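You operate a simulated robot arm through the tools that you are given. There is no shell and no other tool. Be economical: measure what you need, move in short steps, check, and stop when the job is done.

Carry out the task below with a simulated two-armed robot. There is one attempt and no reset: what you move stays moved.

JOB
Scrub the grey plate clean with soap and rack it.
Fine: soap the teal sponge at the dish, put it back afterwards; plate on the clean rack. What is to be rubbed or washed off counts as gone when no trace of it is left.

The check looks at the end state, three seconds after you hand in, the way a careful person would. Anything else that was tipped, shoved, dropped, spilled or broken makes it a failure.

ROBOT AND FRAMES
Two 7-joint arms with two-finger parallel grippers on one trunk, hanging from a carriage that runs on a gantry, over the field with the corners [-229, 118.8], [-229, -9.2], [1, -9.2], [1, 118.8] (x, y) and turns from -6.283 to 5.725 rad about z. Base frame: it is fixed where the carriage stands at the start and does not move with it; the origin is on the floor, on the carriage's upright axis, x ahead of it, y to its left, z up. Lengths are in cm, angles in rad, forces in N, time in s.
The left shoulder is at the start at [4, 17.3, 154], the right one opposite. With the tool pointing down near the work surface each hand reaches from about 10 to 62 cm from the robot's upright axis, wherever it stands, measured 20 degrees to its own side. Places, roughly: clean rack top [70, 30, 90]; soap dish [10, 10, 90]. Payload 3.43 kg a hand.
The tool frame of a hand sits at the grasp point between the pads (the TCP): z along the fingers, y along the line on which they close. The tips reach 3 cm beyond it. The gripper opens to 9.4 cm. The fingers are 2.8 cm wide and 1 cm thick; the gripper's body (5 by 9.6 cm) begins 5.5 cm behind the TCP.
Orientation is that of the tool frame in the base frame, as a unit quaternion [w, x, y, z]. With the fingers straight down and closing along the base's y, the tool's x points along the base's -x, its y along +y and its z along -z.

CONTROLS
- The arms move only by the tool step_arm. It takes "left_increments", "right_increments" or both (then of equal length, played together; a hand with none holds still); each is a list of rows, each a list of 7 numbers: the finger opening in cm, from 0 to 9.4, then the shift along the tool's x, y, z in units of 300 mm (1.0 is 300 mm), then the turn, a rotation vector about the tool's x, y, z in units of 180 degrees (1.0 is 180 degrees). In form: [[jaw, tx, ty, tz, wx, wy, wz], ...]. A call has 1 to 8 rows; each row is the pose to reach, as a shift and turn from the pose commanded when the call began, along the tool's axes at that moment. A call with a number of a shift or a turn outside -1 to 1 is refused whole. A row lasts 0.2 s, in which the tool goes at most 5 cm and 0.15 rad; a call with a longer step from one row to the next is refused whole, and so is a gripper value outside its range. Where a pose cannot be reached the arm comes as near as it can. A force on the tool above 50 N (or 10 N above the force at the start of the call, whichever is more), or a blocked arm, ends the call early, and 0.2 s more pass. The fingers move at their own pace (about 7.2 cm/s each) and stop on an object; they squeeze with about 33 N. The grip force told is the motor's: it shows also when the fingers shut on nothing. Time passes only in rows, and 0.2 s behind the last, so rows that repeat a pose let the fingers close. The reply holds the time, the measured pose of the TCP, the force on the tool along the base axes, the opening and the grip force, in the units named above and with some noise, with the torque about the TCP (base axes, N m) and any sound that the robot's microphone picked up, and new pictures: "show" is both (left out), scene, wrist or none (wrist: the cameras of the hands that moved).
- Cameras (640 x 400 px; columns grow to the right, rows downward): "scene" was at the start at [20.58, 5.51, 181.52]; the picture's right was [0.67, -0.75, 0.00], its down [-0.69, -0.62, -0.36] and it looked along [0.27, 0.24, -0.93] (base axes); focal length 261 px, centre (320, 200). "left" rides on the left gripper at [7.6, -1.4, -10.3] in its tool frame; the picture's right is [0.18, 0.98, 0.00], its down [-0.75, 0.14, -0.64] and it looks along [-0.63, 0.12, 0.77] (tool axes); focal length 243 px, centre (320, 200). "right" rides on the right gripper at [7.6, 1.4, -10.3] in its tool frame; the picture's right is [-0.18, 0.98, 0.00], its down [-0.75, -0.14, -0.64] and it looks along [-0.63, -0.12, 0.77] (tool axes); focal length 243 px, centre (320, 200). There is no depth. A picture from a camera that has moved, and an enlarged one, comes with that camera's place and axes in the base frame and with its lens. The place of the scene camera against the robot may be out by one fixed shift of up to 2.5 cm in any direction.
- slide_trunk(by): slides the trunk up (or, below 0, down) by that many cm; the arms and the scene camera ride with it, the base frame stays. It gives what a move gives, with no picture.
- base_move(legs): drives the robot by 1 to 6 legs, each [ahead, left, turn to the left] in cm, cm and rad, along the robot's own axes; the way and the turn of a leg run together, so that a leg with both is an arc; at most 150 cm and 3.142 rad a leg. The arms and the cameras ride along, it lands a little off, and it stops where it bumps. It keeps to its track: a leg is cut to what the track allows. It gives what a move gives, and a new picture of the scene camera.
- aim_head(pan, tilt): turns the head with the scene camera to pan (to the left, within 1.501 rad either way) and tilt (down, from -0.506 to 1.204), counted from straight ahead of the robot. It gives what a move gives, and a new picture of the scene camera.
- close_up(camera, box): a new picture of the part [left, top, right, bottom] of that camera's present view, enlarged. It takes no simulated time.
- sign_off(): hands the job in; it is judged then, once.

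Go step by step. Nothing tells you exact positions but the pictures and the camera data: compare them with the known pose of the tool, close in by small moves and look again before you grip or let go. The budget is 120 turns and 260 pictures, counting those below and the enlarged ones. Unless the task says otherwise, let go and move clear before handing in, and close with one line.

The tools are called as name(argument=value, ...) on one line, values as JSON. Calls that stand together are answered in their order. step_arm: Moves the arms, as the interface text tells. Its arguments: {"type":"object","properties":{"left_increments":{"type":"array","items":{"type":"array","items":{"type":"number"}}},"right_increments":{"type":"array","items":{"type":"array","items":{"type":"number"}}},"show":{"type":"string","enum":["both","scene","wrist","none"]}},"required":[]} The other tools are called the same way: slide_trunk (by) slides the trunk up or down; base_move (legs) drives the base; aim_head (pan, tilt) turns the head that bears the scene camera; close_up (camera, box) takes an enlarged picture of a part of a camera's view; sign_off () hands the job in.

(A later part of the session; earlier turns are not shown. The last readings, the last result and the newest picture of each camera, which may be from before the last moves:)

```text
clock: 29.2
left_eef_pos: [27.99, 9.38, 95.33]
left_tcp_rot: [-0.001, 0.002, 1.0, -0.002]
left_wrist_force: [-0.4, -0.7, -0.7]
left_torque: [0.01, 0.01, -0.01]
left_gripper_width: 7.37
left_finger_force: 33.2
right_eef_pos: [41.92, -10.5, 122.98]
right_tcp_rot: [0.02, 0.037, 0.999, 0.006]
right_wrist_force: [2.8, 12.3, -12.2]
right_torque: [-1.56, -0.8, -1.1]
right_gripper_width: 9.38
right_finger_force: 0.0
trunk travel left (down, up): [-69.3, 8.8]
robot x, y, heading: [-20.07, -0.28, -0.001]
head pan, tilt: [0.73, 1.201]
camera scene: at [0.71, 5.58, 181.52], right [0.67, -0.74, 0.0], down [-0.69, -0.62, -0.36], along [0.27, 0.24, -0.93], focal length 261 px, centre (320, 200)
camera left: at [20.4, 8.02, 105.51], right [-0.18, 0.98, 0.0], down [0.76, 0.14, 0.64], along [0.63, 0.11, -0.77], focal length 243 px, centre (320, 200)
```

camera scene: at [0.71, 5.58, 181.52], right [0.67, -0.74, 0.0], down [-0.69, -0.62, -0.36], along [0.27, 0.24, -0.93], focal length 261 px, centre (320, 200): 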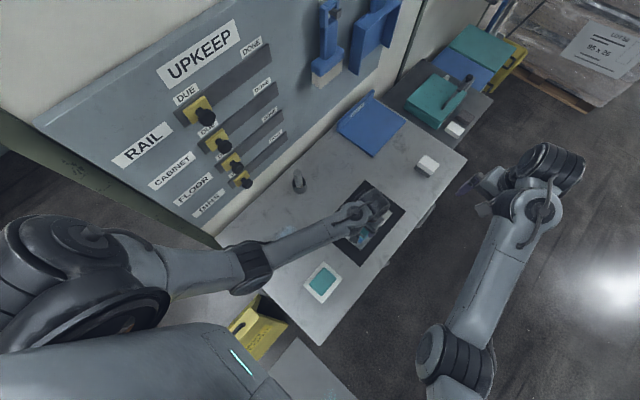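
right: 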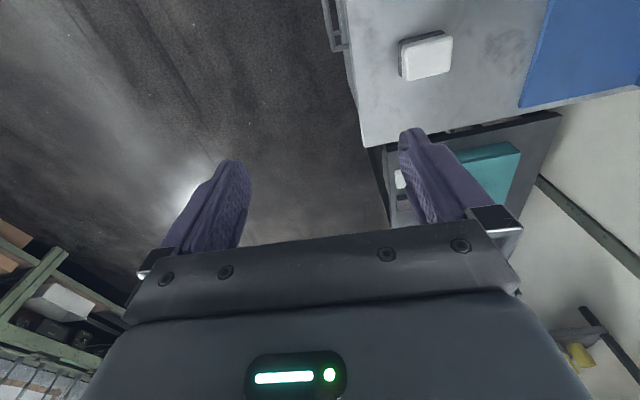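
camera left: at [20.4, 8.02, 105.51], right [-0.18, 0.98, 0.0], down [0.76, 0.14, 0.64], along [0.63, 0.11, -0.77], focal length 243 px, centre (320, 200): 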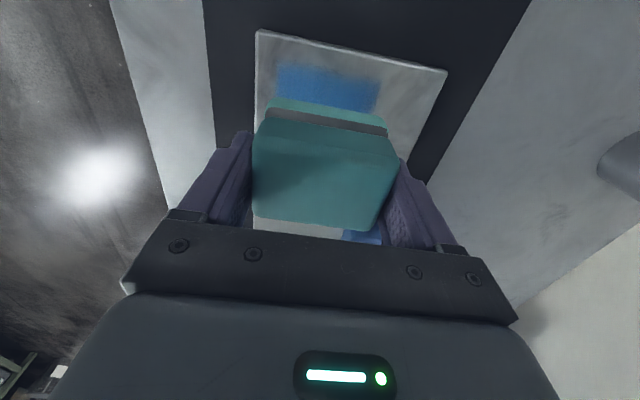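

step_arm(left_increments=[[4, 0, 0, 0.02, 0, 0, 0], [4, 0, 0, 0.04, 0, 0, 0], [4, 0, 0, 0.06, 0, 0, 0], [4, 0, 0, 0.075, 0, 0, 0], [4, 0, 0, 0.085, 0, 0, 0], [4, 0, 0, 0.095, 0, 0, 0]], show="wrist")

```text
clock: 30.6
left_eef_pos: [28.04, 9.37, 92.29]
left_tcp_rot: [-0.003, 0.002, 1.0, -0.001]
left_wrist_force: [0.4, -0.3, -0.1]
left_torque: [0.0, 0.0, -0.01]
left_gripper_width: 7.34
left_finger_force: 32.7
right_eef_pos: [41.98, -10.39, 123.02]
right_tcp_rot: [0.022, 0.035, 0.999, 0.007]
right_wrist_force: [1.2, 11.5, -10.3]
right_torque: [-1.55, -0.83, -1.12]
right_gripper_width: 9.37
right_finger_force: 0.0
trunk travel left (down, up): [-69.3, 8.8]
robot x, y, heading: [-20.03, 0.01, 0.003]
head pan, tilt: [0.73, 1.201]
camera left: at [20.41, 7.95, 102.5], right [-0.18, 0.98, 0.0], down [0.76, 0.14, 0.64], along [0.63, 0.11, -0.77], focal length 243 px, centre (320, 200)
```

left: 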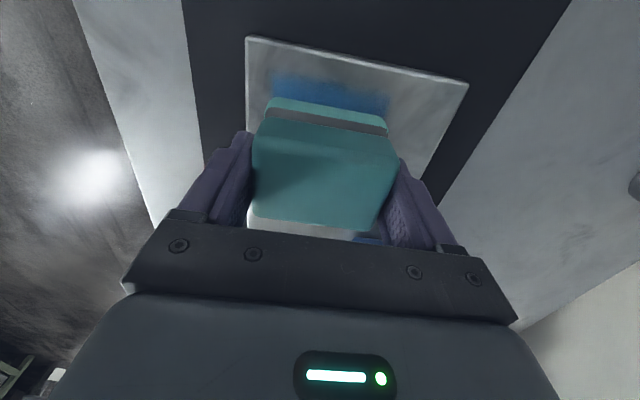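

step_arm(left_increments=[[4, 0, 0, 0.007, 0, 0, 0], [4, 0, 0, 0.014, 0, 0, 0], [4, 0, 0, 0.02, 0, 0, 0], [4, 0, 0, 0.025, 0, 0, 0], [4, 0, 0, 0.03, 0, 0, 0], [4, 0, 0, 0.03, 0, 0, 0]], show="none")

```text
clock: 31.8
left_eef_pos: [28.07, 9.19, 92.05]
left_tcp_rot: [-0.001, 0.003, 1.0, -0.003]
left_wrist_force: [-12.8, 2.9, 22.7]
left_torque: [0.19, -0.1, 0.08]
left_gripper_width: 7.37
left_finger_force: 33.0
right_eef_pos: [41.92, -10.24, 122.92]
right_tcp_rot: [0.021, 0.035, 0.999, 0.007]
right_wrist_force: [0.6, 6.2, -5.1]
right_torque: [-0.84, -0.35, -0.61]
right_gripper_width: 9.41
right_finger_force: 0.0
trunk travel left (down, up): [-69.3, 8.8]
robot x, y, heading: [-19.94, 0.27, 0.005]
head pan, tilt: [0.73, 1.201]
stopped in row 5 (left hand): the force on the tool passed its limit at 51 N (the readings are from after the stop); the commanded pose is now the measured one
```

Contact at TCP z ≈ 92.1. I'll ease off a little and try a short rub to see whether the plate stays put and the smear comes off.

step_arm(left_increments=[[4, 0, 0.007, -0.005, 0, 0, 0], [4, 0.03, 0.007, -0.005, 0, 0, 0], [4, 0.06, 0.007, -0.005, 0, 0, 0], [4, 0.09, 0.007, -0.005, 0, 0, 0], [4, 0.06, 0.007, -0.005, 0, 0, 0], [4, 0.03, 0.007, -0.005, 0, 0, 0], [4, 0, 0.007, -0.005, 0, 0, 0]], show="wrist")

```text
clock: 33.4
left_eef_pos: [28.23, 9.38, 91.9]
left_tcp_rot: [0.0, 0.004, 1.0, -0.002]
left_wrist_force: [-0.3, 0.3, -1.4]
left_torque: [0.01, 0.03, 0.02]
left_gripper_width: 7.37
left_finger_force: 32.7
right_eef_pos: [41.86, -10.48, 122.89]
right_tcp_rot: [0.021, 0.035, 0.999, 0.007]
right_wrist_force: [0.7, 10.9, -9.3]
right_torque: [-1.41, -0.75, -1.0]
right_gripper_width: 9.4
right_finger_force: 0.0
trunk travel left (down, up): [-69.3, 8.8]
robot x, y, heading: [-20.03, 0.25, 0.007]
head pan, tilt: [0.73, 1.201]
camera left: at [20.51, 8.09, 102.1], right [-0.18, 0.98, -0.01], down [0.75, 0.14, 0.64], along [0.63, 0.11, -0.77], focal length 243 px, centre (320, 200)
```

left: 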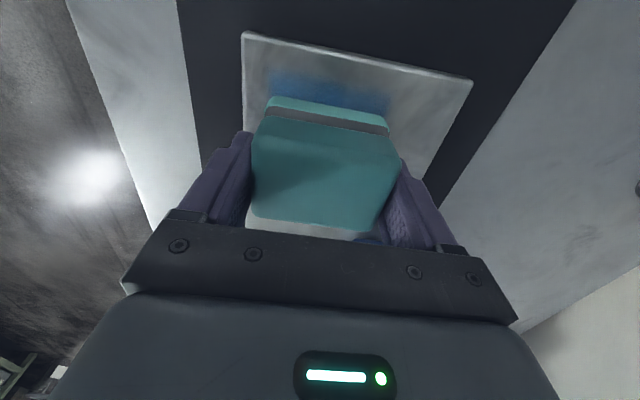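

step_arm(left_increments=[[4, 0, 0, 0.008, 0, 0, 0], [4, 0.035, 0, 0.009, 0, 0, 0], [4, 0.075, 0, 0.009, 0, 0, 0], [4, 0.035, 0.01, 0.009, 0, 0, 0], [4, 0, 0.02, 0.009, 0, 0, 0], [4, -0.04, 0.02, 0.009, 0, 0, 0], [4, -0.08, 0.02, 0.009, 0, 0, 0], [4, -0.12, 0.02, 0.009, 0, 0, 0]], show="wrist")

```text
clock: 34.4
left_eef_pos: [26.42, 9.54, 91.78]
left_tcp_rot: [-0.006, 0.004, 1.0, -0.003]
left_wrist_force: [-14.5, 3.3, 22.9]
left_torque: [0.17, 0.05, 0.04]
left_gripper_width: 7.38
left_finger_force: 33.1
right_eef_pos: [41.9, -10.27, 122.84]
right_tcp_rot: [0.021, 0.035, 0.999, 0.007]
right_wrist_force: [0.6, 6.4, -4.6]
right_torque: [-0.81, -0.31, -0.59]
right_gripper_width: 9.4
right_finger_force: 0.1
trunk travel left (down, up): [-69.3, 8.8]
robot x, y, heading: [-20.46, -0.18, 0.004]
head pan, tilt: [0.73, 1.201]
stopped in row 5 (left hand): the force on the tool passed its limit at 51 N (the readings are from after the stop); the commanded pose is now the measured one
camera left: at [18.89, 8.27, 102.06], right [-0.18, 0.98, -0.01], down [0.76, 0.14, 0.63], along [0.62, 0.11, -0.78], focal length 243 px, centre (320, 200)
```

left: 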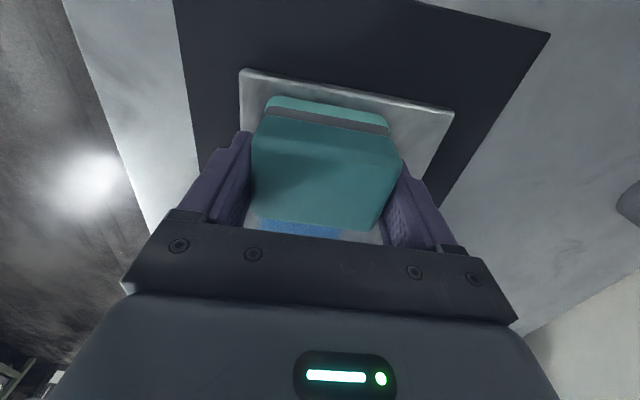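

step_arm(left_increments=[[4, 0, 0, -0.003, 0, 0, 0], [4, 0.03, 0, -0.003, 0, 0, 0], [4, 0, 0, -0.003, 0, 0, 0], [4, -0.04, 0, -0.003, 0, 0, 0], [4, -0.08, 0, -0.003, 0, 0, 0], [4, -0.13, 0, -0.003, 0, 0, 0], [4, -0.18, 0, -0.003, 0, 0, 0], [4, -0.23, 0, -0.003, 0, 0, 0]], show="wrist")

```text
clock: 36.2
left_eef_pos: [33.65, 9.42, 91.74]
left_tcp_rot: [-0.004, 0.005, 1.0, -0.004]
left_wrist_force: [-0.4, 0.7, -0.9]
left_torque: [0.02, 0.01, -0.01]
left_gripper_width: 7.36
left_finger_force: 32.8
right_eef_pos: [41.95, -10.39, 122.98]
right_tcp_rot: [0.021, 0.036, 0.999, 0.007]
right_wrist_force: [1.1, 10.7, -8.2]
right_torque: [-1.3, -0.64, -0.93]
right_gripper_width: 9.42
right_finger_force: 0.1
trunk travel left (down, up): [-69.3, 8.8]
robot x, y, heading: [-19.95, 0.55, 0.002]
head pan, tilt: [0.73, 1.201]
camera left: at [26.11, 8.14, 102.02], right [-0.18, 0.98, -0.01], down [0.76, 0.14, 0.64], along [0.63, 0.11, -0.77], focal length 243 px, centre (320, 200)
```

left: 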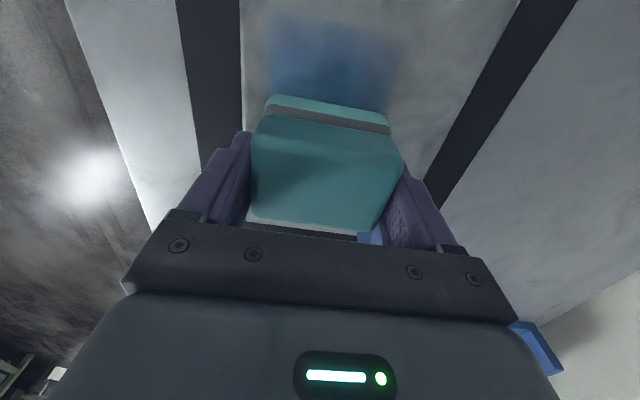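

Pressure was near zero on that stroke. I'll press a bit deeper on the next ones.

step_arm(left_increments=[[4, 0, 0, 0.005, 0, 0, 0], [4, 0.03, 0, 0.005, 0, 0, 0], [4, 0.07, 0, 0.005, 0, 0, 0], [4, 0.11, 0, 0.005, 0, 0, 0], [4, 0.15, 0, 0.005, 0, 0, 0], [4, 0.19, 0, 0.005, 0, 0, 0], [4, 0.23, 0, 0.005, 0, 0, 0], [4, 0.25, 0, 0.005, 0, 0, 0]], show="none")

```text
clock: 38.0
left_eef_pos: [26.08, 9.6, 91.74]
left_tcp_rot: [-0.004, 0.003, 1.0, -0.003]
left_wrist_force: [1.0, -0.3, 1.1]
left_torque: [0.05, -0.11, -0.03]
left_gripper_width: 7.37
left_finger_force: 33.0
right_eef_pos: [41.99, -10.31, 122.84]
right_tcp_rot: [0.021, 0.036, 0.999, 0.006]
right_wrist_force: [1.1, 10.2, -10.0]
right_torque: [-1.3, -0.71, -0.95]
right_gripper_width: 9.42
right_finger_force: 0.2
trunk travel left (down, up): [-69.3, 8.8]
robot x, y, heading: [-19.56, 0.22, 0.004]
head pan, tilt: [0.73, 1.201]
```

Still very light. A bit deeper again, with forward strokes.

step_arm(left_increments=[[4, 0, 0, 0.004, 0, 0, 0], [4, -0.03, 0, 0.004, 0, 0, 0], [4, -0.07, 0, 0.004, 0, 0, 0], [4, -0.11, 0, 0.004, 0, 0, 0], [4, -0.15, 0, 0.004, 0, 0, 0], [4, -0.19, 0, 0.004, 0, 0, 0], [4, -0.23, 0, 0.004, 0, 0, 0], [4, -0.25, 0, 0.004, 0, 0, 0]], show="wrist")

```text
clock: 38.6
left_eef_pos: [26.34, 9.53, 91.68]
left_tcp_rot: [-0.008, 0.005, 1.0, -0.003]
left_wrist_force: [-15.0, 3.6, 24.5]
left_torque: [0.14, 0.11, 0.07]
left_gripper_width: 7.37
left_finger_force: 33.0
right_eef_pos: [41.79, -10.34, 122.9]
right_tcp_rot: [0.021, 0.036, 0.999, 0.007]
right_wrist_force: [1.2, 5.1, -4.5]
right_torque: [-0.74, -0.28, -0.53]
right_gripper_width: 9.43
right_finger_force: 0.1
trunk travel left (down, up): [-69.3, 8.8]
robot x, y, heading: [-19.54, -0.1, 0.007]
head pan, tilt: [0.73, 1.201]
stopped in row 2 (left hand): the force on the tool passed its limit at 50 N (the readings are from after the stop); the commanded pose is now the measured one
camera left: at [18.8, 8.26, 101.99], right [-0.17, 0.98, 0.0], down [0.77, 0.14, 0.63], along [0.62, 0.11, -0.78], focal length 243 px, centre (320, 200)
```

left: 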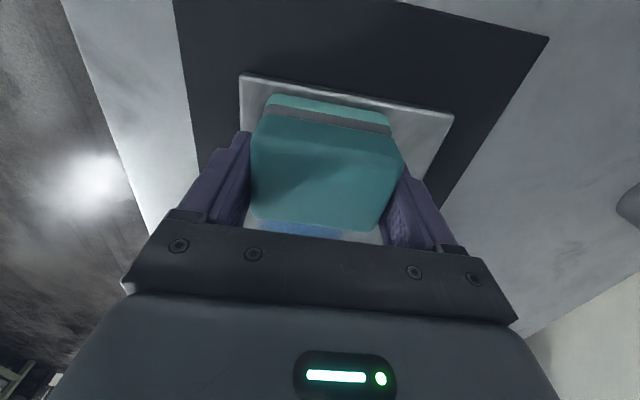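

step_arm(left_increments=[[4, -0.01, 0, -0.001, 0.005, 0, 0], [4, -0.04, 0, 0, 0.005, 0, 0], [4, -0.08, 0, 0.001, 0.005, 0, 0], [4, -0.12, 0, 0.001, 0.005, 0, 0], [4, -0.16, 0, 0.002, 0.005, 0, 0], [4, -0.2, 0, 0.002, 0.005, 0, 0], [4, -0.24, 0, 0.003, 0.005, 0, 0]], show="wrist")

```text
clock: 40.2
left_eef_pos: [33.73, 9.34, 91.64]
left_tcp_rot: [-0.007, 0.005, 1.0, -0.013]
left_wrist_force: [-18.5, 0.3, 35.7]
left_torque: [0.32, 0.07, 0.07]
left_gripper_width: 7.39
left_finger_force: 32.9
right_eef_pos: [41.78, -10.36, 122.9]
right_tcp_rot: [0.019, 0.036, 0.999, 0.006]
right_wrist_force: [0.9, 9.1, -8.0]
right_torque: [-1.18, -0.57, -0.86]
right_gripper_width: 9.42
right_finger_force: 0.0
trunk travel left (down, up): [-69.3, 8.8]
robot x, y, heading: [-20.41, 0.01, 0.006]
head pan, tilt: [0.73, 1.201]
camera left: at [26.18, 8.21, 101.82], right [-0.17, 0.98, -0.02], down [0.76, 0.15, 0.63], along [0.62, 0.09, -0.78], focal length 243 px, centre (320, 200)
```

left: 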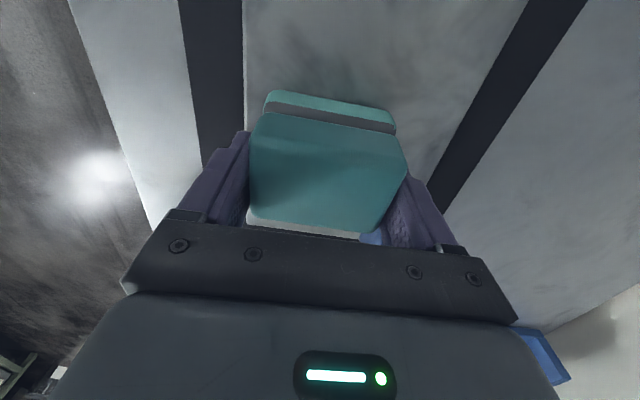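

With real pressure, the smear comes off. I'll do the back stroke at similar pressure and right the slight tilt.

step_arm(left_increments=[[4, 0, 0, -0.003, -0.005, 0, 0.002], [4, 0.03, 0, -0.003, -0.007, 0, 0.004], [4, 0.07, 0, -0.002, -0.007, 0, 0.004], [4, 0.11, 0, -0.001, -0.007, 0, 0.004], [4, 0.15, 0, 0, -0.007, 0, 0.004], [4, 0.19, 0, 0, -0.007, 0, 0.004], [4, 0.23, 0, 0.001, -0.007, 0, 0.004], [4, 0.27, 0, 0.001, -0.007, 0, 0.004]], show="none")

```text
clock: 42.0
left_eef_pos: [25.7, 9.53, 91.6]
left_tcp_rot: [-0.006, 0.011, 1.0, -0.001]
left_wrist_force: [3.3, -0.2, 7.9]
left_torque: [-0.29, -0.26, 0.13]
left_gripper_width: 7.38
left_finger_force: 32.9
right_eef_pos: [42.05, -10.3, 123.09]
right_tcp_rot: [0.021, 0.035, 0.999, 0.007]
right_wrist_force: [1.2, 8.7, -8.2]
right_torque: [-1.21, -0.63, -0.9]
right_gripper_width: 9.44
right_finger_force: 0.1
trunk travel left (down, up): [-69.3, 8.8]
robot x, y, heading: [-20.0, 0.07, 0.009]
head pan, tilt: [0.73, 1.201]
```

step_arm(left_increments=[[4, 0, 0, -0.03, 0, -0.004, -0.007], [4, 0.05, 0, -0.12, 0, -0.004, -0.007], [4, 0.15, 0, -0.22, 0, -0.004, -0.007], [4, 0.29, 0, -0.3, 0, -0.004, -0.007], [4, 0.43, 0, -0.36, 0, -0.004, -0.007], [4, 0.5, 0, -0.36, 0, -0.004, -0.007]])

close_up(camera="scene", box=[300, 160, 440, 280])

```text
clock: 43.4
left_eef_pos: [11.09, 9.98, 102.88]
left_tcp_rot: [-0.001, -0.001, 1.0, -0.001]
left_wrist_force: [0.2, 0.0, -0.3]
left_torque: [-0.02, -0.03, 0.02]
left_gripper_width: 7.39
left_finger_force: 32.7
right_eef_pos: [41.98, -10.27, 122.94]
right_tcp_rot: [0.021, 0.035, 0.999, 0.007]
right_wrist_force: [0.9, 10.3, -8.4]
right_torque: [-1.24, -0.67, -0.9]
right_gripper_width: 9.39
right_finger_force: 0.0
trunk travel left (down, up): [-69.3, 8.8]
robot x, y, heading: [-19.91, -0.19, 0.004]
head pan, tilt: [0.73, 1.201]
camera scene: at [0.6, 5.6, 181.51], right [0.67, -0.74, 0.0], down [-0.69, -0.62, -0.36], along [0.27, 0.24, -0.93], focal length 261 px, centre (320, 200)
camera left: at [3.38, 8.64, 113.0], right [-0.18, 0.98, 0.0], down [0.75, 0.14, 0.64], along [0.63, 0.12, -0.77], focal length 243 px, centre (320, 200)
```

scene: 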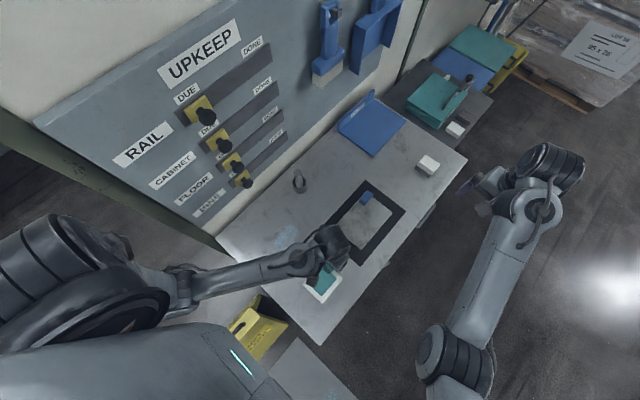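
left: 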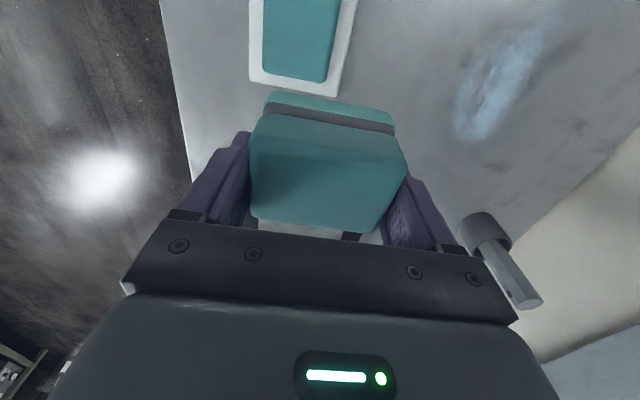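

```text
3.33 times, centred on (370, 220) of scene
camera zoom: at [0.6, 5.6, 181.51], right [0.67, -0.74, 0.0], down [-0.69, -0.62, -0.36], along [0.27, 0.24, -0.93], focal length 869 px, centre (153, 133)
```

zoom: 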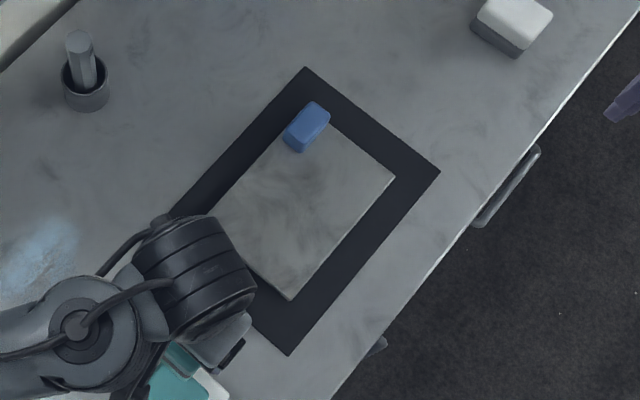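

The smear looks gone. On the way back I'll inspect the plate from close above with the wrist camera.

step_arm(left_increments=[[4, -0.04, 0, -0.03, 0, 0, 0], [4, -0.14, 0, -0.08, 0, 0, 0], [4, -0.28, 0, -0.14, 0, 0, 0], [4, -0.42, 0, -0.2, 0, 0, 0], [4, -0.55, 0, -0.237, 0, 0, 0], [4, -0.64, 0, -0.237, 0, 0, 0], [4, -0.664, 0, -0.237, 0, 0, 0]], show="none")

close_up(camera="left", box=[200, 0, 440, 150])

step_arm(left_increments=[[4, -0.05, 0, 0, 0, 0, 0], [4, -0.15, 0, 0, 0, 0, 0], [4, -0.25, 0, 0, 0, 0, 0], [4, -0.3, 0, 0, 0, 0, 0]], show="none")

close_up(camera="left", box=[200, 0, 440, 150])

```text
clock: 45.0
left_eef_pos: [30.63, 10.05, 109.68]
left_tcp_rot: [-0.001, 0.001, 1.0, -0.002]
left_wrist_force: [-0.3, 0.0, -1.4]
left_torque: [-0.01, 0.01, -0.02]
left_gripper_width: 7.41
left_finger_force: 33.3
right_eef_pos: [41.8, -10.38, 122.97]
right_tcp_rot: [0.02, 0.034, 0.999, 0.006]
right_wrist_force: [0.4, 8.6, -8.3]
right_torque: [-1.2, -0.59, -0.87]
right_gripper_width: 9.39
right_finger_force: 0.1
trunk travel left (down, up): [-69.3, 8.8]
robot x, y, heading: [-19.93, 0.11, 0.004]
head pan, tilt: [0.73, 1.201]
```

```text
2.67 times, centred on (320, 75) of left
camera zoom: at [23.0, 8.55, 119.76], right [-0.18, 0.98, 0.0], down [0.75, 0.14, 0.64], along [0.63, 0.12, -0.77], focal length 647 px, centre (320, 533)
```

zoom: 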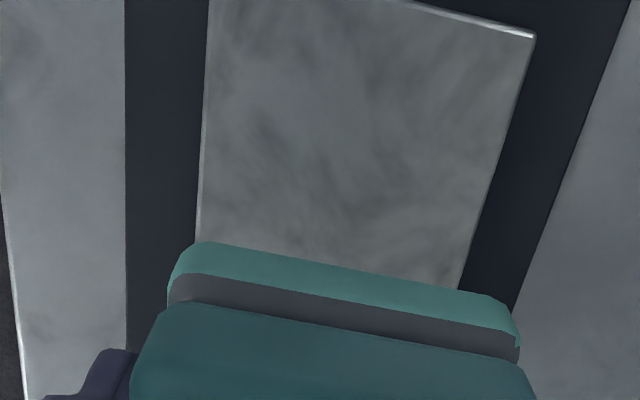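

```text
clock: 46.0
left_eef_pos: [39.75, 9.78, 109.68]
left_tcp_rot: [0.0, 0.0, 1.0, -0.001]
left_wrist_force: [-0.2, 0.6, -0.3]
left_torque: [0.04, 0.01, -0.03]
left_gripper_width: 7.38
left_finger_force: 33.2
right_eef_pos: [41.8, -10.32, 122.98]
right_tcp_rot: [0.021, 0.035, 0.999, 0.006]
right_wrist_force: [0.6, 8.7, -8.4]
right_torque: [-1.21, -0.6, -0.86]
right_gripper_width: 9.38
right_finger_force: 0.0
trunk travel left (down, up): [-69.3, 8.8]
robot x, y, heading: [-20.17, 0.07, 0.004]
head pan, tilt: [0.73, 1.201]
```

```text
2.67 times, centred on (320, 75) of left
camera zoom: at [32.13, 8.37, 119.81], right [-0.18, 0.98, 0.0], down [0.75, 0.14, 0.64], along [0.63, 0.12, -0.77], focal length 647 px, centre (320, 533)
```

zoom: 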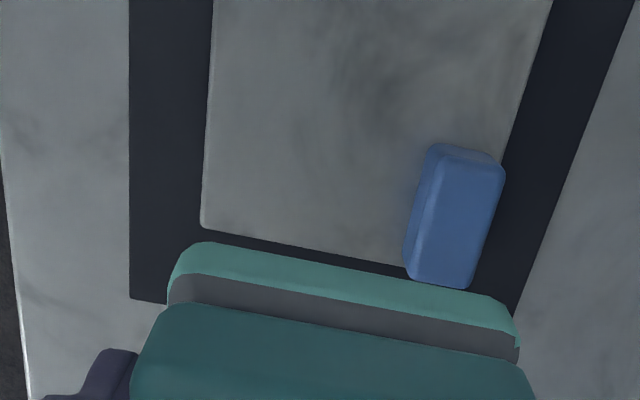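

The plate is clean, with no blue left. The knob is about x 36–41, y 13.8–16.8. I'll drive ahead again to return the sponge.

base_move(legs=[[20, 0, 0]])

```text
clock: 47.6
left_eef_pos: [60.31, 9.75, 109.69]
left_tcp_rot: [-0.002, 0.0, 1.0, 0.0]
left_wrist_force: [0.0, 0.0, -1.8]
left_torque: [0.02, -0.03, 0.02]
left_gripper_width: 7.36
left_finger_force: 33.2
right_eef_pos: [62.3, -10.25, 123.03]
right_tcp_rot: [0.021, 0.035, 0.999, 0.006]
right_wrist_force: [1.9, 9.2, -8.2]
right_torque: [-1.22, -0.64, -0.85]
right_gripper_width: 9.39
right_finger_force: 0.0
trunk travel left (down, up): [-69.3, 8.8]
robot x, y, heading: [0.11, -0.27, 0.001]
head pan, tilt: [0.73, 1.201]
camera scene: at [21.04, 5.68, 181.52], right [0.67, -0.74, 0.0], down [-0.69, -0.62, -0.36], along [0.27, 0.24, -0.93], focal length 261 px, centre (320, 200)
```

scene: 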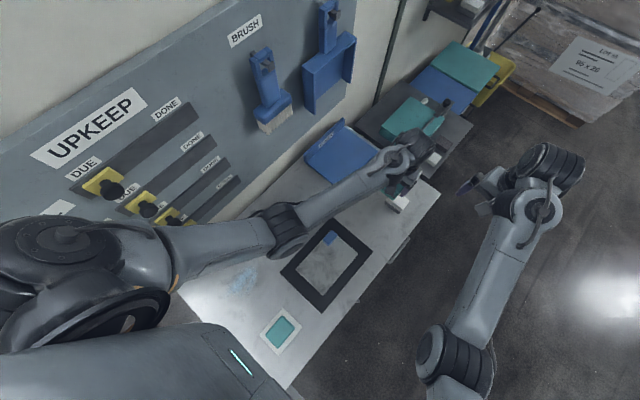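

step_arm(left_increments=[[4, 0.04, -0.02, 0, 0, 0, 0], [4, 0.12, -0.07, 0, 0, 0, 0], [4, 0.18, -0.11, 0.02, 0, 0, 0], [4, 0.199, -0.122, 0.1, 0, 0, 0], [4, 0.199, -0.122, 0.22, 0, 0, 0], [4, 0.199, -0.122, 0.34, 0, 0, 0], [4, 0.199, -0.122, 0.42, 0, 0, 0], [4, 0.199, -0.122, 0.45, 0, 0, 0]])

```text
clock: 49.4
left_eef_pos: [54.43, 6.11, 96.03]
left_tcp_rot: [-0.001, -0.001, 1.0, -0.001]
left_wrist_force: [-0.6, 0.4, -0.6]
left_torque: [-0.01, 0.02, 0.02]
left_gripper_width: 7.37
left_finger_force: 32.8
right_eef_pos: [62.34, -10.27, 122.89]
right_tcp_rot: [0.021, 0.036, 0.999, 0.006]
right_wrist_force: [0.7, 8.0, -8.0]
right_torque: [-1.13, -0.53, -0.8]
right_gripper_width: 9.41
right_finger_force: 0.0
trunk travel left (down, up): [-69.3, 8.8]
robot x, y, heading: [0.4, 0.01, 0.001]
head pan, tilt: [0.73, 1.201]
camera scene: at [21.03, 5.68, 181.52], right [0.67, -0.74, 0.0], down [-0.69, -0.62, -0.36], along [0.27, 0.24, -0.93], focal length 261 px, centre (320, 200)
camera left: at [46.66, 4.77, 106.2], right [-0.18, 0.98, 0.0], down [0.75, 0.14, 0.64], along [0.63, 0.12, -0.77], focal length 243 px, centre (320, 200)
```

scene: 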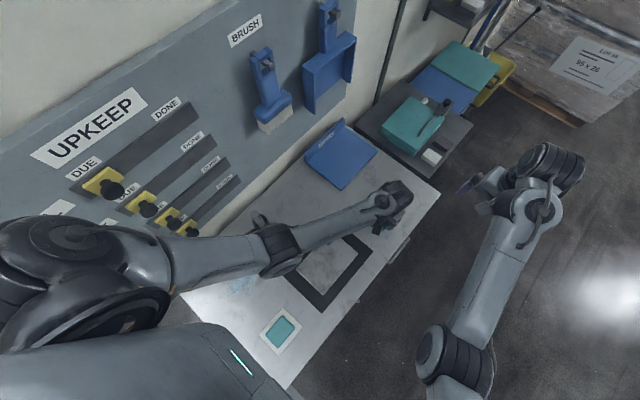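
left: 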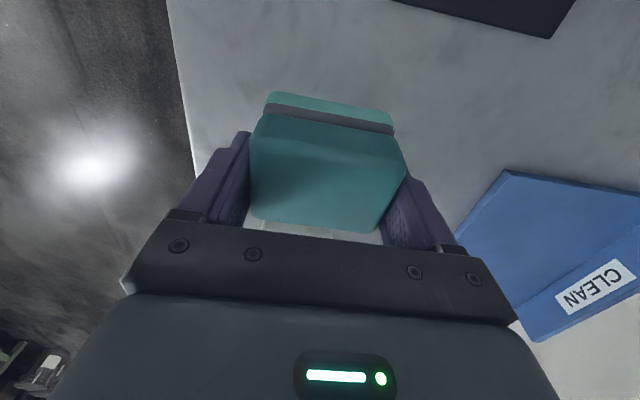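

step_arm(left_increments=[[4, 0, 0, 0.05, 0, 0, 0], [4, 0, 0, 0.1, 0, 0, 0], [4, 0, 0, 0.14, 0, 0, 0], [4, 0, 0, 0.155, 0, 0, 0], [4, 0, 0, 0.165, 0, 0, 0], [4, 0, 0, 0.175, 0, 0, 0], [4, 0, 0, 0.183, 0, 0, 0], [4, 0, 0, 0.19, 0, 0, 0]], show="wrist")

```text
clock: 51.2
left_eef_pos: [54.23, 6.08, 90.43]
left_tcp_rot: [0.0, 0.001, 1.0, -0.001]
left_wrist_force: [0.5, 0.0, -1.4]
left_torque: [-0.01, -0.01, -0.01]
left_gripper_width: 7.39
left_finger_force: 33.2
right_eef_pos: [62.16, -10.26, 123.0]
right_tcp_rot: [0.02, 0.036, 0.999, 0.006]
right_wrist_force: [1.1, 8.1, -8.6]
right_torque: [-1.11, -0.61, -0.8]
right_gripper_width: 9.4
right_finger_force: 0.1
trunk travel left (down, up): [-69.3, 8.8]
robot x, y, heading: [0.42, -0.22, 0.001]
head pan, tilt: [0.73, 1.201]
camera left: at [46.5, 4.71, 100.66], right [-0.18, 0.98, 0.0], down [0.75, 0.14, 0.64], along [0.63, 0.12, -0.77], focal length 243 px, centre (320, 200)
```

left: 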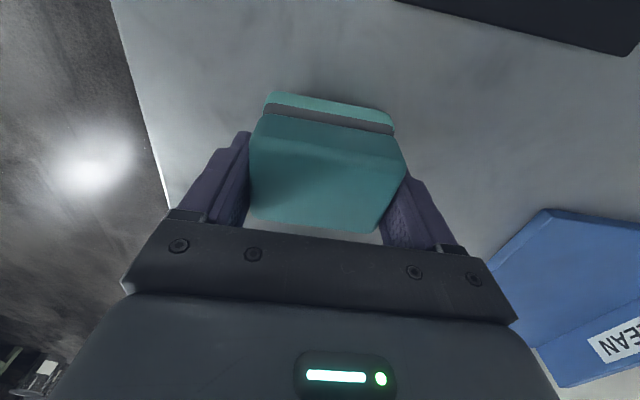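

step_arm(left_increments=[[4, 0, 0, 0.004, 0, 0, 0], [4, 0, 0, 0.008, 0, 0, 0], [4, 0, 0, 0.012, 0, 0, 0], [4, 0, 0, 0.016, 0, 0, 0], [4, 0, 0, 0.02, 0, 0, 0], [4, 0, 0, 0.024, 0, 0, 0]], show="none")

```text
clock: 52.6
left_eef_pos: [54.27, 6.15, 89.99]
left_tcp_rot: [0.0, 0.0, 1.0, -0.001]
left_wrist_force: [-5.6, 2.0, 14.8]
left_torque: [-0.48, -0.11, -0.13]
left_gripper_width: 7.37
left_finger_force: 32.5
right_eef_pos: [62.21, -10.24, 123.01]
right_tcp_rot: [0.021, 0.036, 0.999, 0.006]
right_wrist_force: [1.0, 9.5, -7.0]
right_torque: [-1.17, -0.62, -0.85]
right_gripper_width: 9.41
right_finger_force: 0.0
trunk travel left (down, up): [-69.3, 8.8]
robot x, y, heading: [0.49, 0.22, -0.0]
head pan, tilt: [0.73, 1.201]
```

It rests on the table (15 N). I'll open and then rise.

step_arm(left_increments=[[8, 0, 0, -0.003, 0, 0, 0], [9.4, 0, 0, -0.004, 0, 0, 0], [9.4, 0, 0, -0.004, 0, 0, 0], [9.4, 0, 0, -0.04, 0, 0, 0], [9.4, 0, 0, -0.12, 0, 0, 0], [9.4, 0, 0, -0.24, 0, 0, 0], [9.4, 0, 0, -0.38, 0, 0, 0], [9.4, 0, 0, -0.45, 0, 0, 0]])

```text
clock: 54.4
left_eef_pos: [54.06, 6.49, 103.49]
left_tcp_rot: [-0.001, 0.001, 1.0, -0.001]
left_wrist_force: [0.5, -0.5, 0.3]
left_torque: [0.02, -0.01, 0.03]
left_gripper_width: 9.38
left_finger_force: 0.0
right_eef_pos: [62.2, -10.28, 122.98]
right_tcp_rot: [0.021, 0.035, 0.999, 0.006]
right_wrist_force: [0.4, 8.9, -7.9]
right_torque: [-1.12, -0.61, -0.78]
right_gripper_width: 9.4
right_finger_force: 0.1
trunk travel left (down, up): [-69.3, 8.8]
robot x, y, heading: [0.6, 0.26, 0.004]
head pan, tilt: [0.73, 1.201]
camera scene: at [21.03, 5.68, 181.52], right [0.67, -0.74, 0.0], down [-0.69, -0.62, -0.36], along [0.27, 0.24, -0.93], focal length 261 px, centre (320, 200)
camera left: at [46.39, 5.06, 113.72], right [-0.18, 0.98, 0.0], down [0.76, 0.14, 0.64], along [0.63, 0.12, -0.77], focal length 243 px, centre (320, 200)
```

scene: 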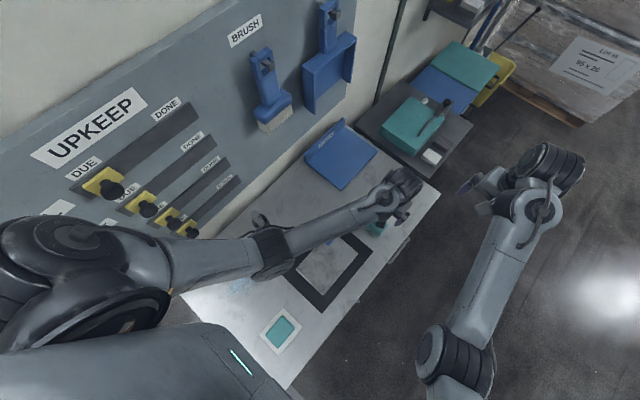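
left: 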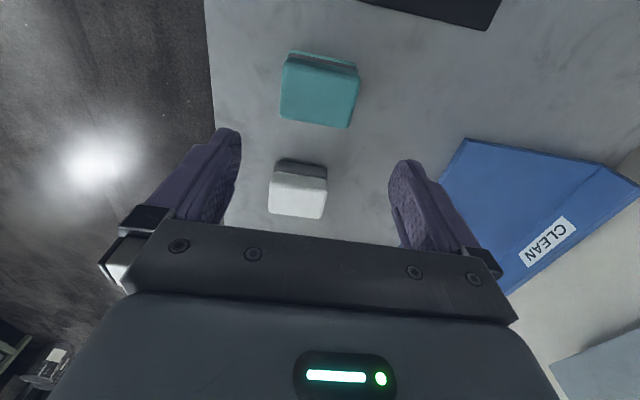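

The sponge is back in its place. Now I'll look at the rack from a better angle.

step_arm(left_increments=[[9.4, 0.04, 0.05, -0.02, 0, 0, 0], [9.4, 0.12, 0.16, -0.08, 0, 0, 0], [9.4, 0.2, 0.28, -0.15, 0, 0, 0], [9.4, 0.3, 0.4, -0.2, 0, 0, 0], [9.4, 0.38, 0.52, -0.25, 0, 0, 0], [9.4, 0.44, 0.62, -0.28, 0, 0, 0], [9.4, 0.47, 0.68, -0.28, 0, 0, 0]])

close_up(camera="left", box=[160, 50, 480, 250])

close_up(camera="scene", box=[290, 90, 450, 190])

```text
clock: 55.4
left_eef_pos: [46.47, 16.83, 108.76]
left_tcp_rot: [0.007, -0.007, 1.0, -0.002]
left_wrist_force: [8.5, -6.9, -19.0]
left_torque: [1.02, -0.73, 0.71]
left_gripper_width: 9.38
left_finger_force: 0.1
right_eef_pos: [62.26, -10.42, 123.01]
right_tcp_rot: [0.022, 0.038, 0.999, 0.006]
right_wrist_force: [0.6, 4.6, -3.3]
right_torque: [-0.59, -0.18, -0.46]
right_gripper_width: 9.38
right_finger_force: 0.1
trunk travel left (down, up): [-69.3, 8.8]
robot x, y, heading: [0.53, 0.43, 0.003]
head pan, tilt: [0.73, 1.201]
stopped in row 4 (left hand): the force on the tool passed its limit at 109 N (the readings are from after the stop); the commanded pose is now the measured one
camera scene: at [21.04, 5.67, 181.52], right [0.67, -0.74, 0.0], down [-0.69, -0.62, -0.36], along [0.27, 0.24, -0.93], focal length 261 px, centre (320, 200)
camera left: at [38.76, 15.42, 118.78], right [-0.2, 0.98, -0.01], down [0.74, 0.15, 0.65], along [0.64, 0.12, -0.76], focal length 243 px, centre (320, 200)
```

scene: 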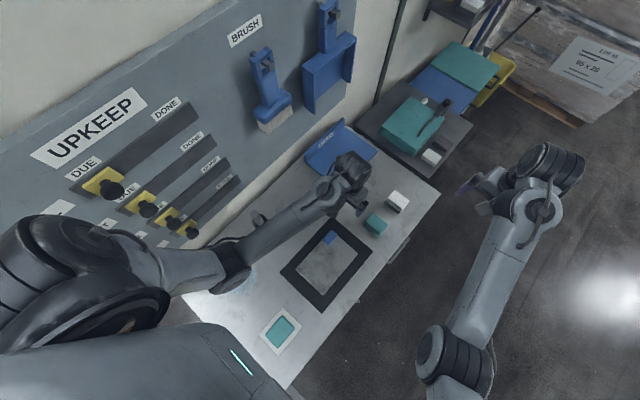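
left: 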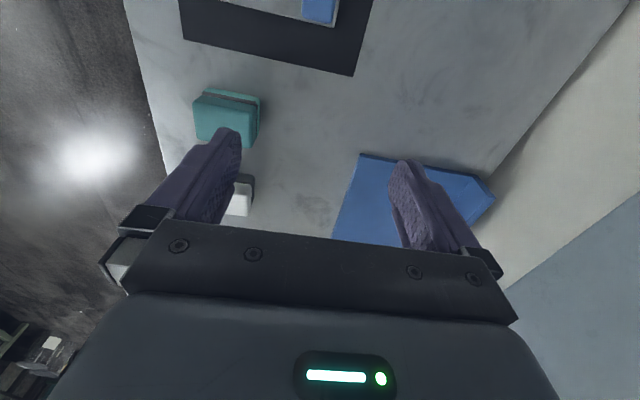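

```text
2.00 times, centred on (320, 150) of left
camera zoom: at [38.76, 15.42, 118.78], right [-0.2, 0.98, -0.01], down [0.74, 0.15, 0.65], along [0.64, 0.12, -0.76], focal length 485 px, centre (320, 300)
```

zoom: 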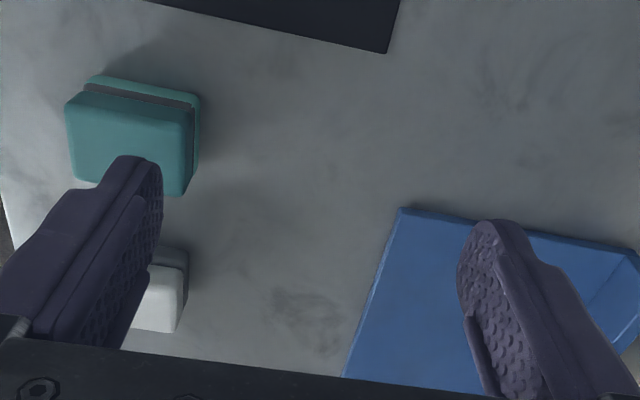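

```text
4.00 times, centred on (370, 140) of scene
camera zoom: at [21.04, 5.67, 181.52], right [0.67, -0.74, 0.0], down [-0.69, -0.62, -0.36], along [0.27, 0.24, -0.93], focal length 1043 px, centre (120, 440)
```

zoom: 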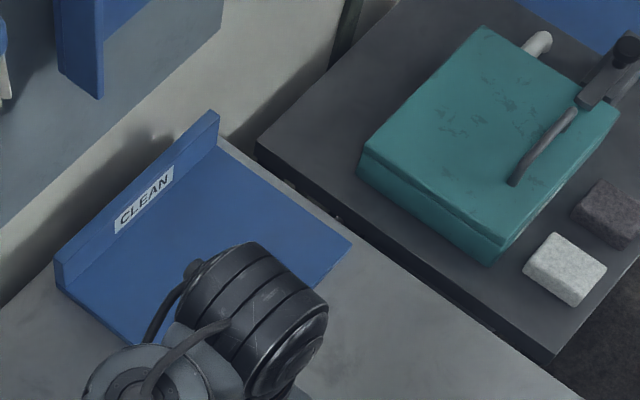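

step_arm(left_increments=[[9.4, 0, 0, 0, 0, 0, 0], [9.4, 0, 0, 0, 0, 0, 0], [9.4, 0, 0, 0, 0, 0, 0]], show="none")

close_up(camera="scene", box=[100, 160, 400, 340])

```text
clock: 56.2
left_eef_pos: [46.41, 16.91, 108.83]
left_tcp_rot: [0.007, -0.006, 1.0, -0.002]
left_wrist_force: [9.0, -13.3, -36.7]
left_torque: [1.77, -2.08, 1.22]
left_gripper_width: 9.39
left_finger_force: 0.1
right_eef_pos: [62.17, -10.29, 123.01]
right_tcp_rot: [0.021, 0.035, 0.999, 0.006]
right_wrist_force: [0.1, 6.9, -6.2]
right_torque: [-0.95, -0.46, -0.7]
right_gripper_width: 9.42
right_finger_force: 0.1
trunk travel left (down, up): [-69.3, 8.8]
robot x, y, heading: [0.62, -0.2, 0.006]
head pan, tilt: [0.73, 1.201]
```

```text
2.13 times, centred on (250, 250) of scene
camera zoom: at [21.04, 5.68, 181.52], right [0.67, -0.74, 0.0], down [-0.69, -0.62, -0.36], along [0.27, 0.24, -0.93], focal length 556 px, centre (469, 93)
```

zoom: 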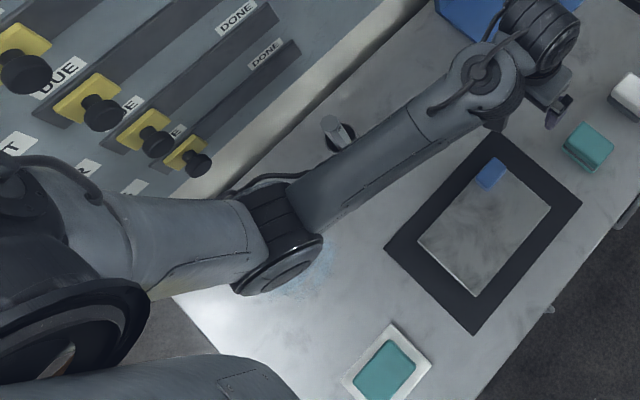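

step_arm(left_increments=[[9.4, 0.003, -0.005, -0.003, 0, 0, 0], [9.4, 0.01, -0.015, -0.01, 0, 0, 0], [9.4, 0.02, -0.025, -0.02, 0, 0, 0], [9.4, 0.03, -0.035, -0.03, 0, 0, 0]], show="none")

step_arm(left_increments=[[9.4, 0, 0.005, -0.01, 0, 0, 0], [9.4, 0.01, 0.02, -0.03, 0, 0, 0], [9.4, 0.02, 0.045, -0.06, 0, 0, 0], [9.4, 0.03, 0.08, -0.09, 0, 0, 0], [9.4, 0.04, 0.115, -0.12, 0, 0, 0], [9.4, 0.05, 0.15, -0.14, 0, 0, 0], [9.4, 0.06, 0.185, -0.16, 0, 0, 0], [9.4, 0.07, 0.22, -0.16, 0, 0, 0]], show="none")

```text
clock: 56.6
left_eef_pos: [46.39, 16.91, 108.9]
left_tcp_rot: [0.01, -0.005, 1.0, -0.002]
left_wrist_force: [4.9, -6.2, -14.4]
left_torque: [0.75, -0.65, 0.54]
left_gripper_width: 9.39
left_finger_force: 0.1
right_eef_pos: [62.31, -10.37, 122.9]
right_tcp_rot: [0.022, 0.036, 0.999, 0.008]
right_wrist_force: [1.3, 4.4, -3.0]
right_torque: [-0.54, -0.15, -0.41]
right_gripper_width: 9.4
right_finger_force: 0.0
trunk travel left (down, up): [-69.3, 8.8]
robot x, y, heading: [0.68, 0.03, 0.002]
head pan, tilt: [0.73, 1.201]
stopped in row 2 (left hand): the force on the tool passed its limit at 55 N (the readings are from after the stop); the commanded pose is now the measured one
```

```text
clock: 57.0
left_eef_pos: [46.51, 16.9, 109.03]
left_tcp_rot: [0.013, -0.006, 1.0, -0.002]
left_wrist_force: [4.8, -5.2, -14.0]
left_torque: [0.77, -0.66, 0.51]
left_gripper_width: 9.38
left_finger_force: 0.1
right_eef_pos: [62.33, -10.35, 122.97]
right_tcp_rot: [0.022, 0.036, 0.999, 0.007]
right_wrist_force: [0.4, 2.8, -1.6]
right_torque: [-0.32, -0.16, -0.22]
right_gripper_width: 9.41
right_finger_force: 0.0
trunk travel left (down, up): [-69.3, 8.8]
robot x, y, heading: [0.25, 0.18, -0.001]
head pan, tilt: [0.73, 1.201]
stopped in row 2 (left hand): the force on the tool passed its limit at 60 N (the readings are from after the stop); the commanded pose is now the measured one
```

step_arm(left_increments=[[9.4, 0, 0, 0.005, 0, 0, 0], [9.4, 0, 0, 0.015, 0, 0, 0], [9.4, 0, 0, 0.03, 0, 0, 0], [9.4, 0, 0, 0.05, 0, 0, 0], [9.4, 0, 0, 0.07, 0, 0, 0]], show="none")

```text
clock: 58.2
left_eef_pos: [46.59, 16.75, 106.99]
left_tcp_rot: [0.012, -0.004, 1.0, -0.002]
left_wrist_force: [0.4, -0.3, 0.2]
left_torque: [0.01, 0.02, -0.04]
left_gripper_width: 9.4
left_finger_force: 0.0
right_eef_pos: [62.25, -10.37, 123.07]
right_tcp_rot: [0.022, 0.037, 0.999, 0.007]
right_wrist_force: [0.1, 4.0, -3.5]
right_torque: [-0.53, -0.26, -0.38]
right_gripper_width: 9.38
right_finger_force: 0.0
trunk travel left (down, up): [-69.3, 8.8]
robot x, y, heading: [0.61, -0.02, 0.002]
head pan, tilt: [0.73, 1.201]
```

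Going higher there hits an arm limit, so staying lower works. I'll move sideways at z ≈ 104 to see the rack.

step_arm(left_increments=[[9.4, 0.01, 0.02, 0.02, 0, 0, 0], [9.4, 0.02, 0.08, 0.05, 0, 0, 0], [9.4, 0.04, 0.16, 0.08, 0, 0, 0], [9.4, 0.06, 0.24, 0.1, 0, 0.004, 0], [9.4, 0.08, 0.32, 0.1, 0, 0.006, 0], [9.4, 0.1, 0.38, 0.1, 0, 0.008, 0], [9.4, 0.12, 0.42, 0.1, 0, 0.008, 0]], show="wrist")

```text
clock: 59.8
left_eef_pos: [42.95, 29.33, 103.76]
left_tcp_rot: [0.0, -0.005, 1.0, -0.003]
left_wrist_force: [-0.2, -0.2, -0.1]
left_torque: [-0.02, 0.0, -0.03]
left_gripper_width: 9.4
left_finger_force: 0.0
right_eef_pos: [62.4, -10.27, 123.04]
right_tcp_rot: [0.022, 0.036, 0.999, 0.007]
right_wrist_force: [1.6, 4.5, -3.2]
right_torque: [-0.58, -0.32, -0.4]
right_gripper_width: 9.43
right_finger_force: 0.0
trunk travel left (down, up): [-69.3, 8.8]
robot x, y, heading: [0.44, -0.12, -0.0]
head pan, tilt: [0.73, 1.201]
camera left: at [35.28, 27.93, 113.99], right [-0.19, 0.98, 0.0], down [0.75, 0.15, 0.64], along [0.63, 0.12, -0.77], focal length 243 px, centre (320, 200)
```

left: 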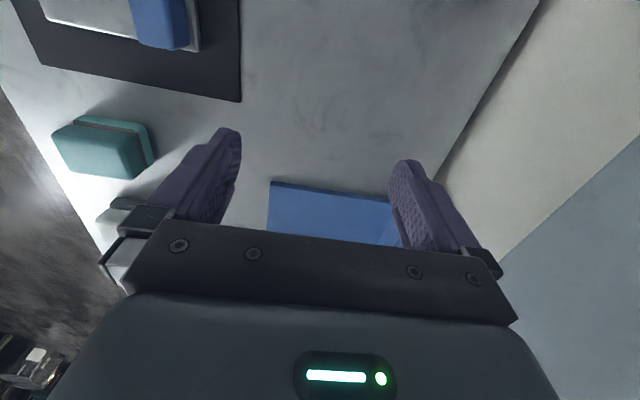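

The rack top is about x 55–80, y 25–43, z ≈ 87. Turning the plate half round puts its knob at the near side, well within reach. I'll move above the knob and test how far the wrist can yaw.

step_arm(left_increments=[[9.4, 0.01, -0.03, 0, 0, 0, 0], [9.4, 0.04, -0.12, 0, 0, 0, 0], [9.4, 0.08, -0.24, 0, 0, 0, 0], [9.4, 0.12, -0.36, 0, 0, 0, 0], [9.4, 0.14, -0.44, 0, 0, 0, 0], [9.4, 0.148, -0.468, 0, 0, 0, 0]], show="none")

step_arm(left_increments=[[9.4, 0, 0, 0, 0, 0, 0.04], [9.4, 0, 0, 0, 0, 0, 0.087], [9.4, 0, 0, 0, 0, 0, 0.134], [9.4, 0, 0, 0, 0, 0, 0.181], [9.4, 0, 0, 0, 0, 0, 0.228], [9.4, 0, 0, 0, 0, 0, 0.275], [9.4, 0, 0, 0, 0, 0, 0.322], [9.4, 0, 0, 0, 0, 0, 0.369]], show="none")

step_arm(left_increments=[[9.4, 0, 0, 0, 0, 0, 0.03], [9.4, 0, 0, 0, 0, 0, 0.06], [9.4, 0, 0, 0, 0, 0, 0.1], [9.4, 0, 0, 0, 0, 0, 0.131]])

```text
clock: 61.2
left_eef_pos: [38.5, 15.35, 103.89]
left_tcp_rot: [-0.001, -0.005, 1.0, -0.002]
left_wrist_force: [0.0, 0.1, -0.5]
left_torque: [0.02, -0.02, 0.02]
left_gripper_width: 9.38
left_finger_force: 0.1
right_eef_pos: [62.26, -10.3, 122.99]
right_tcp_rot: [0.021, 0.037, 0.999, 0.006]
right_wrist_force: [0.8, 4.2, -4.0]
right_torque: [-0.55, -0.31, -0.41]
right_gripper_width: 9.41
right_finger_force: 0.0
trunk travel left (down, up): [-69.3, 8.8]
robot x, y, heading: [-0.05, 0.16, 0.004]
head pan, tilt: [0.73, 1.201]
```

```text
clock: 63.0
left_eef_pos: [38.83, 15.2, 103.96]
left_tcp_rot: [0.001, 0.546, 0.838, -0.001]
left_wrist_force: [-0.2, -0.1, 0.6]
left_torque: [0.0, -0.01, -0.01]
left_gripper_width: 9.4
left_finger_force: 0.1
right_eef_pos: [62.32, -10.26, 123.0]
right_tcp_rot: [0.022, 0.037, 0.999, 0.006]
right_wrist_force: [0.7, 4.8, -3.7]
right_torque: [-0.58, -0.29, -0.42]
right_gripper_width: 9.41
right_finger_force: 0.1
trunk travel left (down, up): [-69.3, 8.8]
robot x, y, heading: [0.27, 0.06, 0.005]
head pan, tilt: [0.73, 1.201]
```

```text
clock: 64.0
left_eef_pos: [38.71, 15.42, 103.97]
left_tcp_rot: [0.002, 0.704, 0.71, -0.002]
left_wrist_force: [0.2, 0.3, -0.1]
left_torque: [0.0, -0.03, -0.01]
left_gripper_width: 9.41
left_finger_force: 0.0
right_eef_pos: [62.39, -10.27, 122.9]
right_tcp_rot: [0.021, 0.036, 0.999, 0.007]
right_wrist_force: [0.8, 4.1, -2.9]
right_torque: [-0.55, -0.27, -0.42]
right_gripper_width: 9.39
right_finger_force: 0.1
trunk travel left (down, up): [-69.3, 8.8]
robot x, y, heading: [0.63, 0.31, 0.0]
head pan, tilt: [0.73, 1.201]
camera scene: at [21.04, 5.68, 181.52], right [0.67, -0.74, 0.0], down [-0.69, -0.62, -0.36], along [0.27, 0.24, -0.93], focal length 261 px, centre (320, 200)
camera left: at [37.12, 23.03, 114.06], right [0.98, 0.19, 0.0], down [0.15, -0.75, 0.65], along [0.12, -0.63, -0.76], focal length 243 px, centre (320, 200)
```

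scene: 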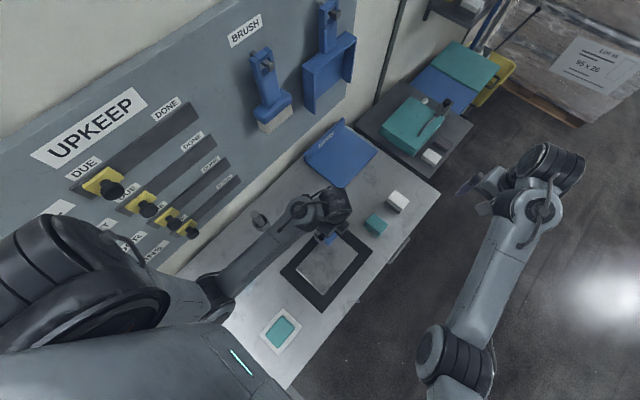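
left: 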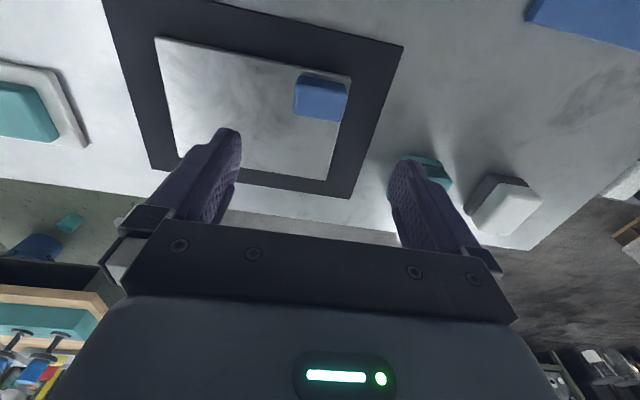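

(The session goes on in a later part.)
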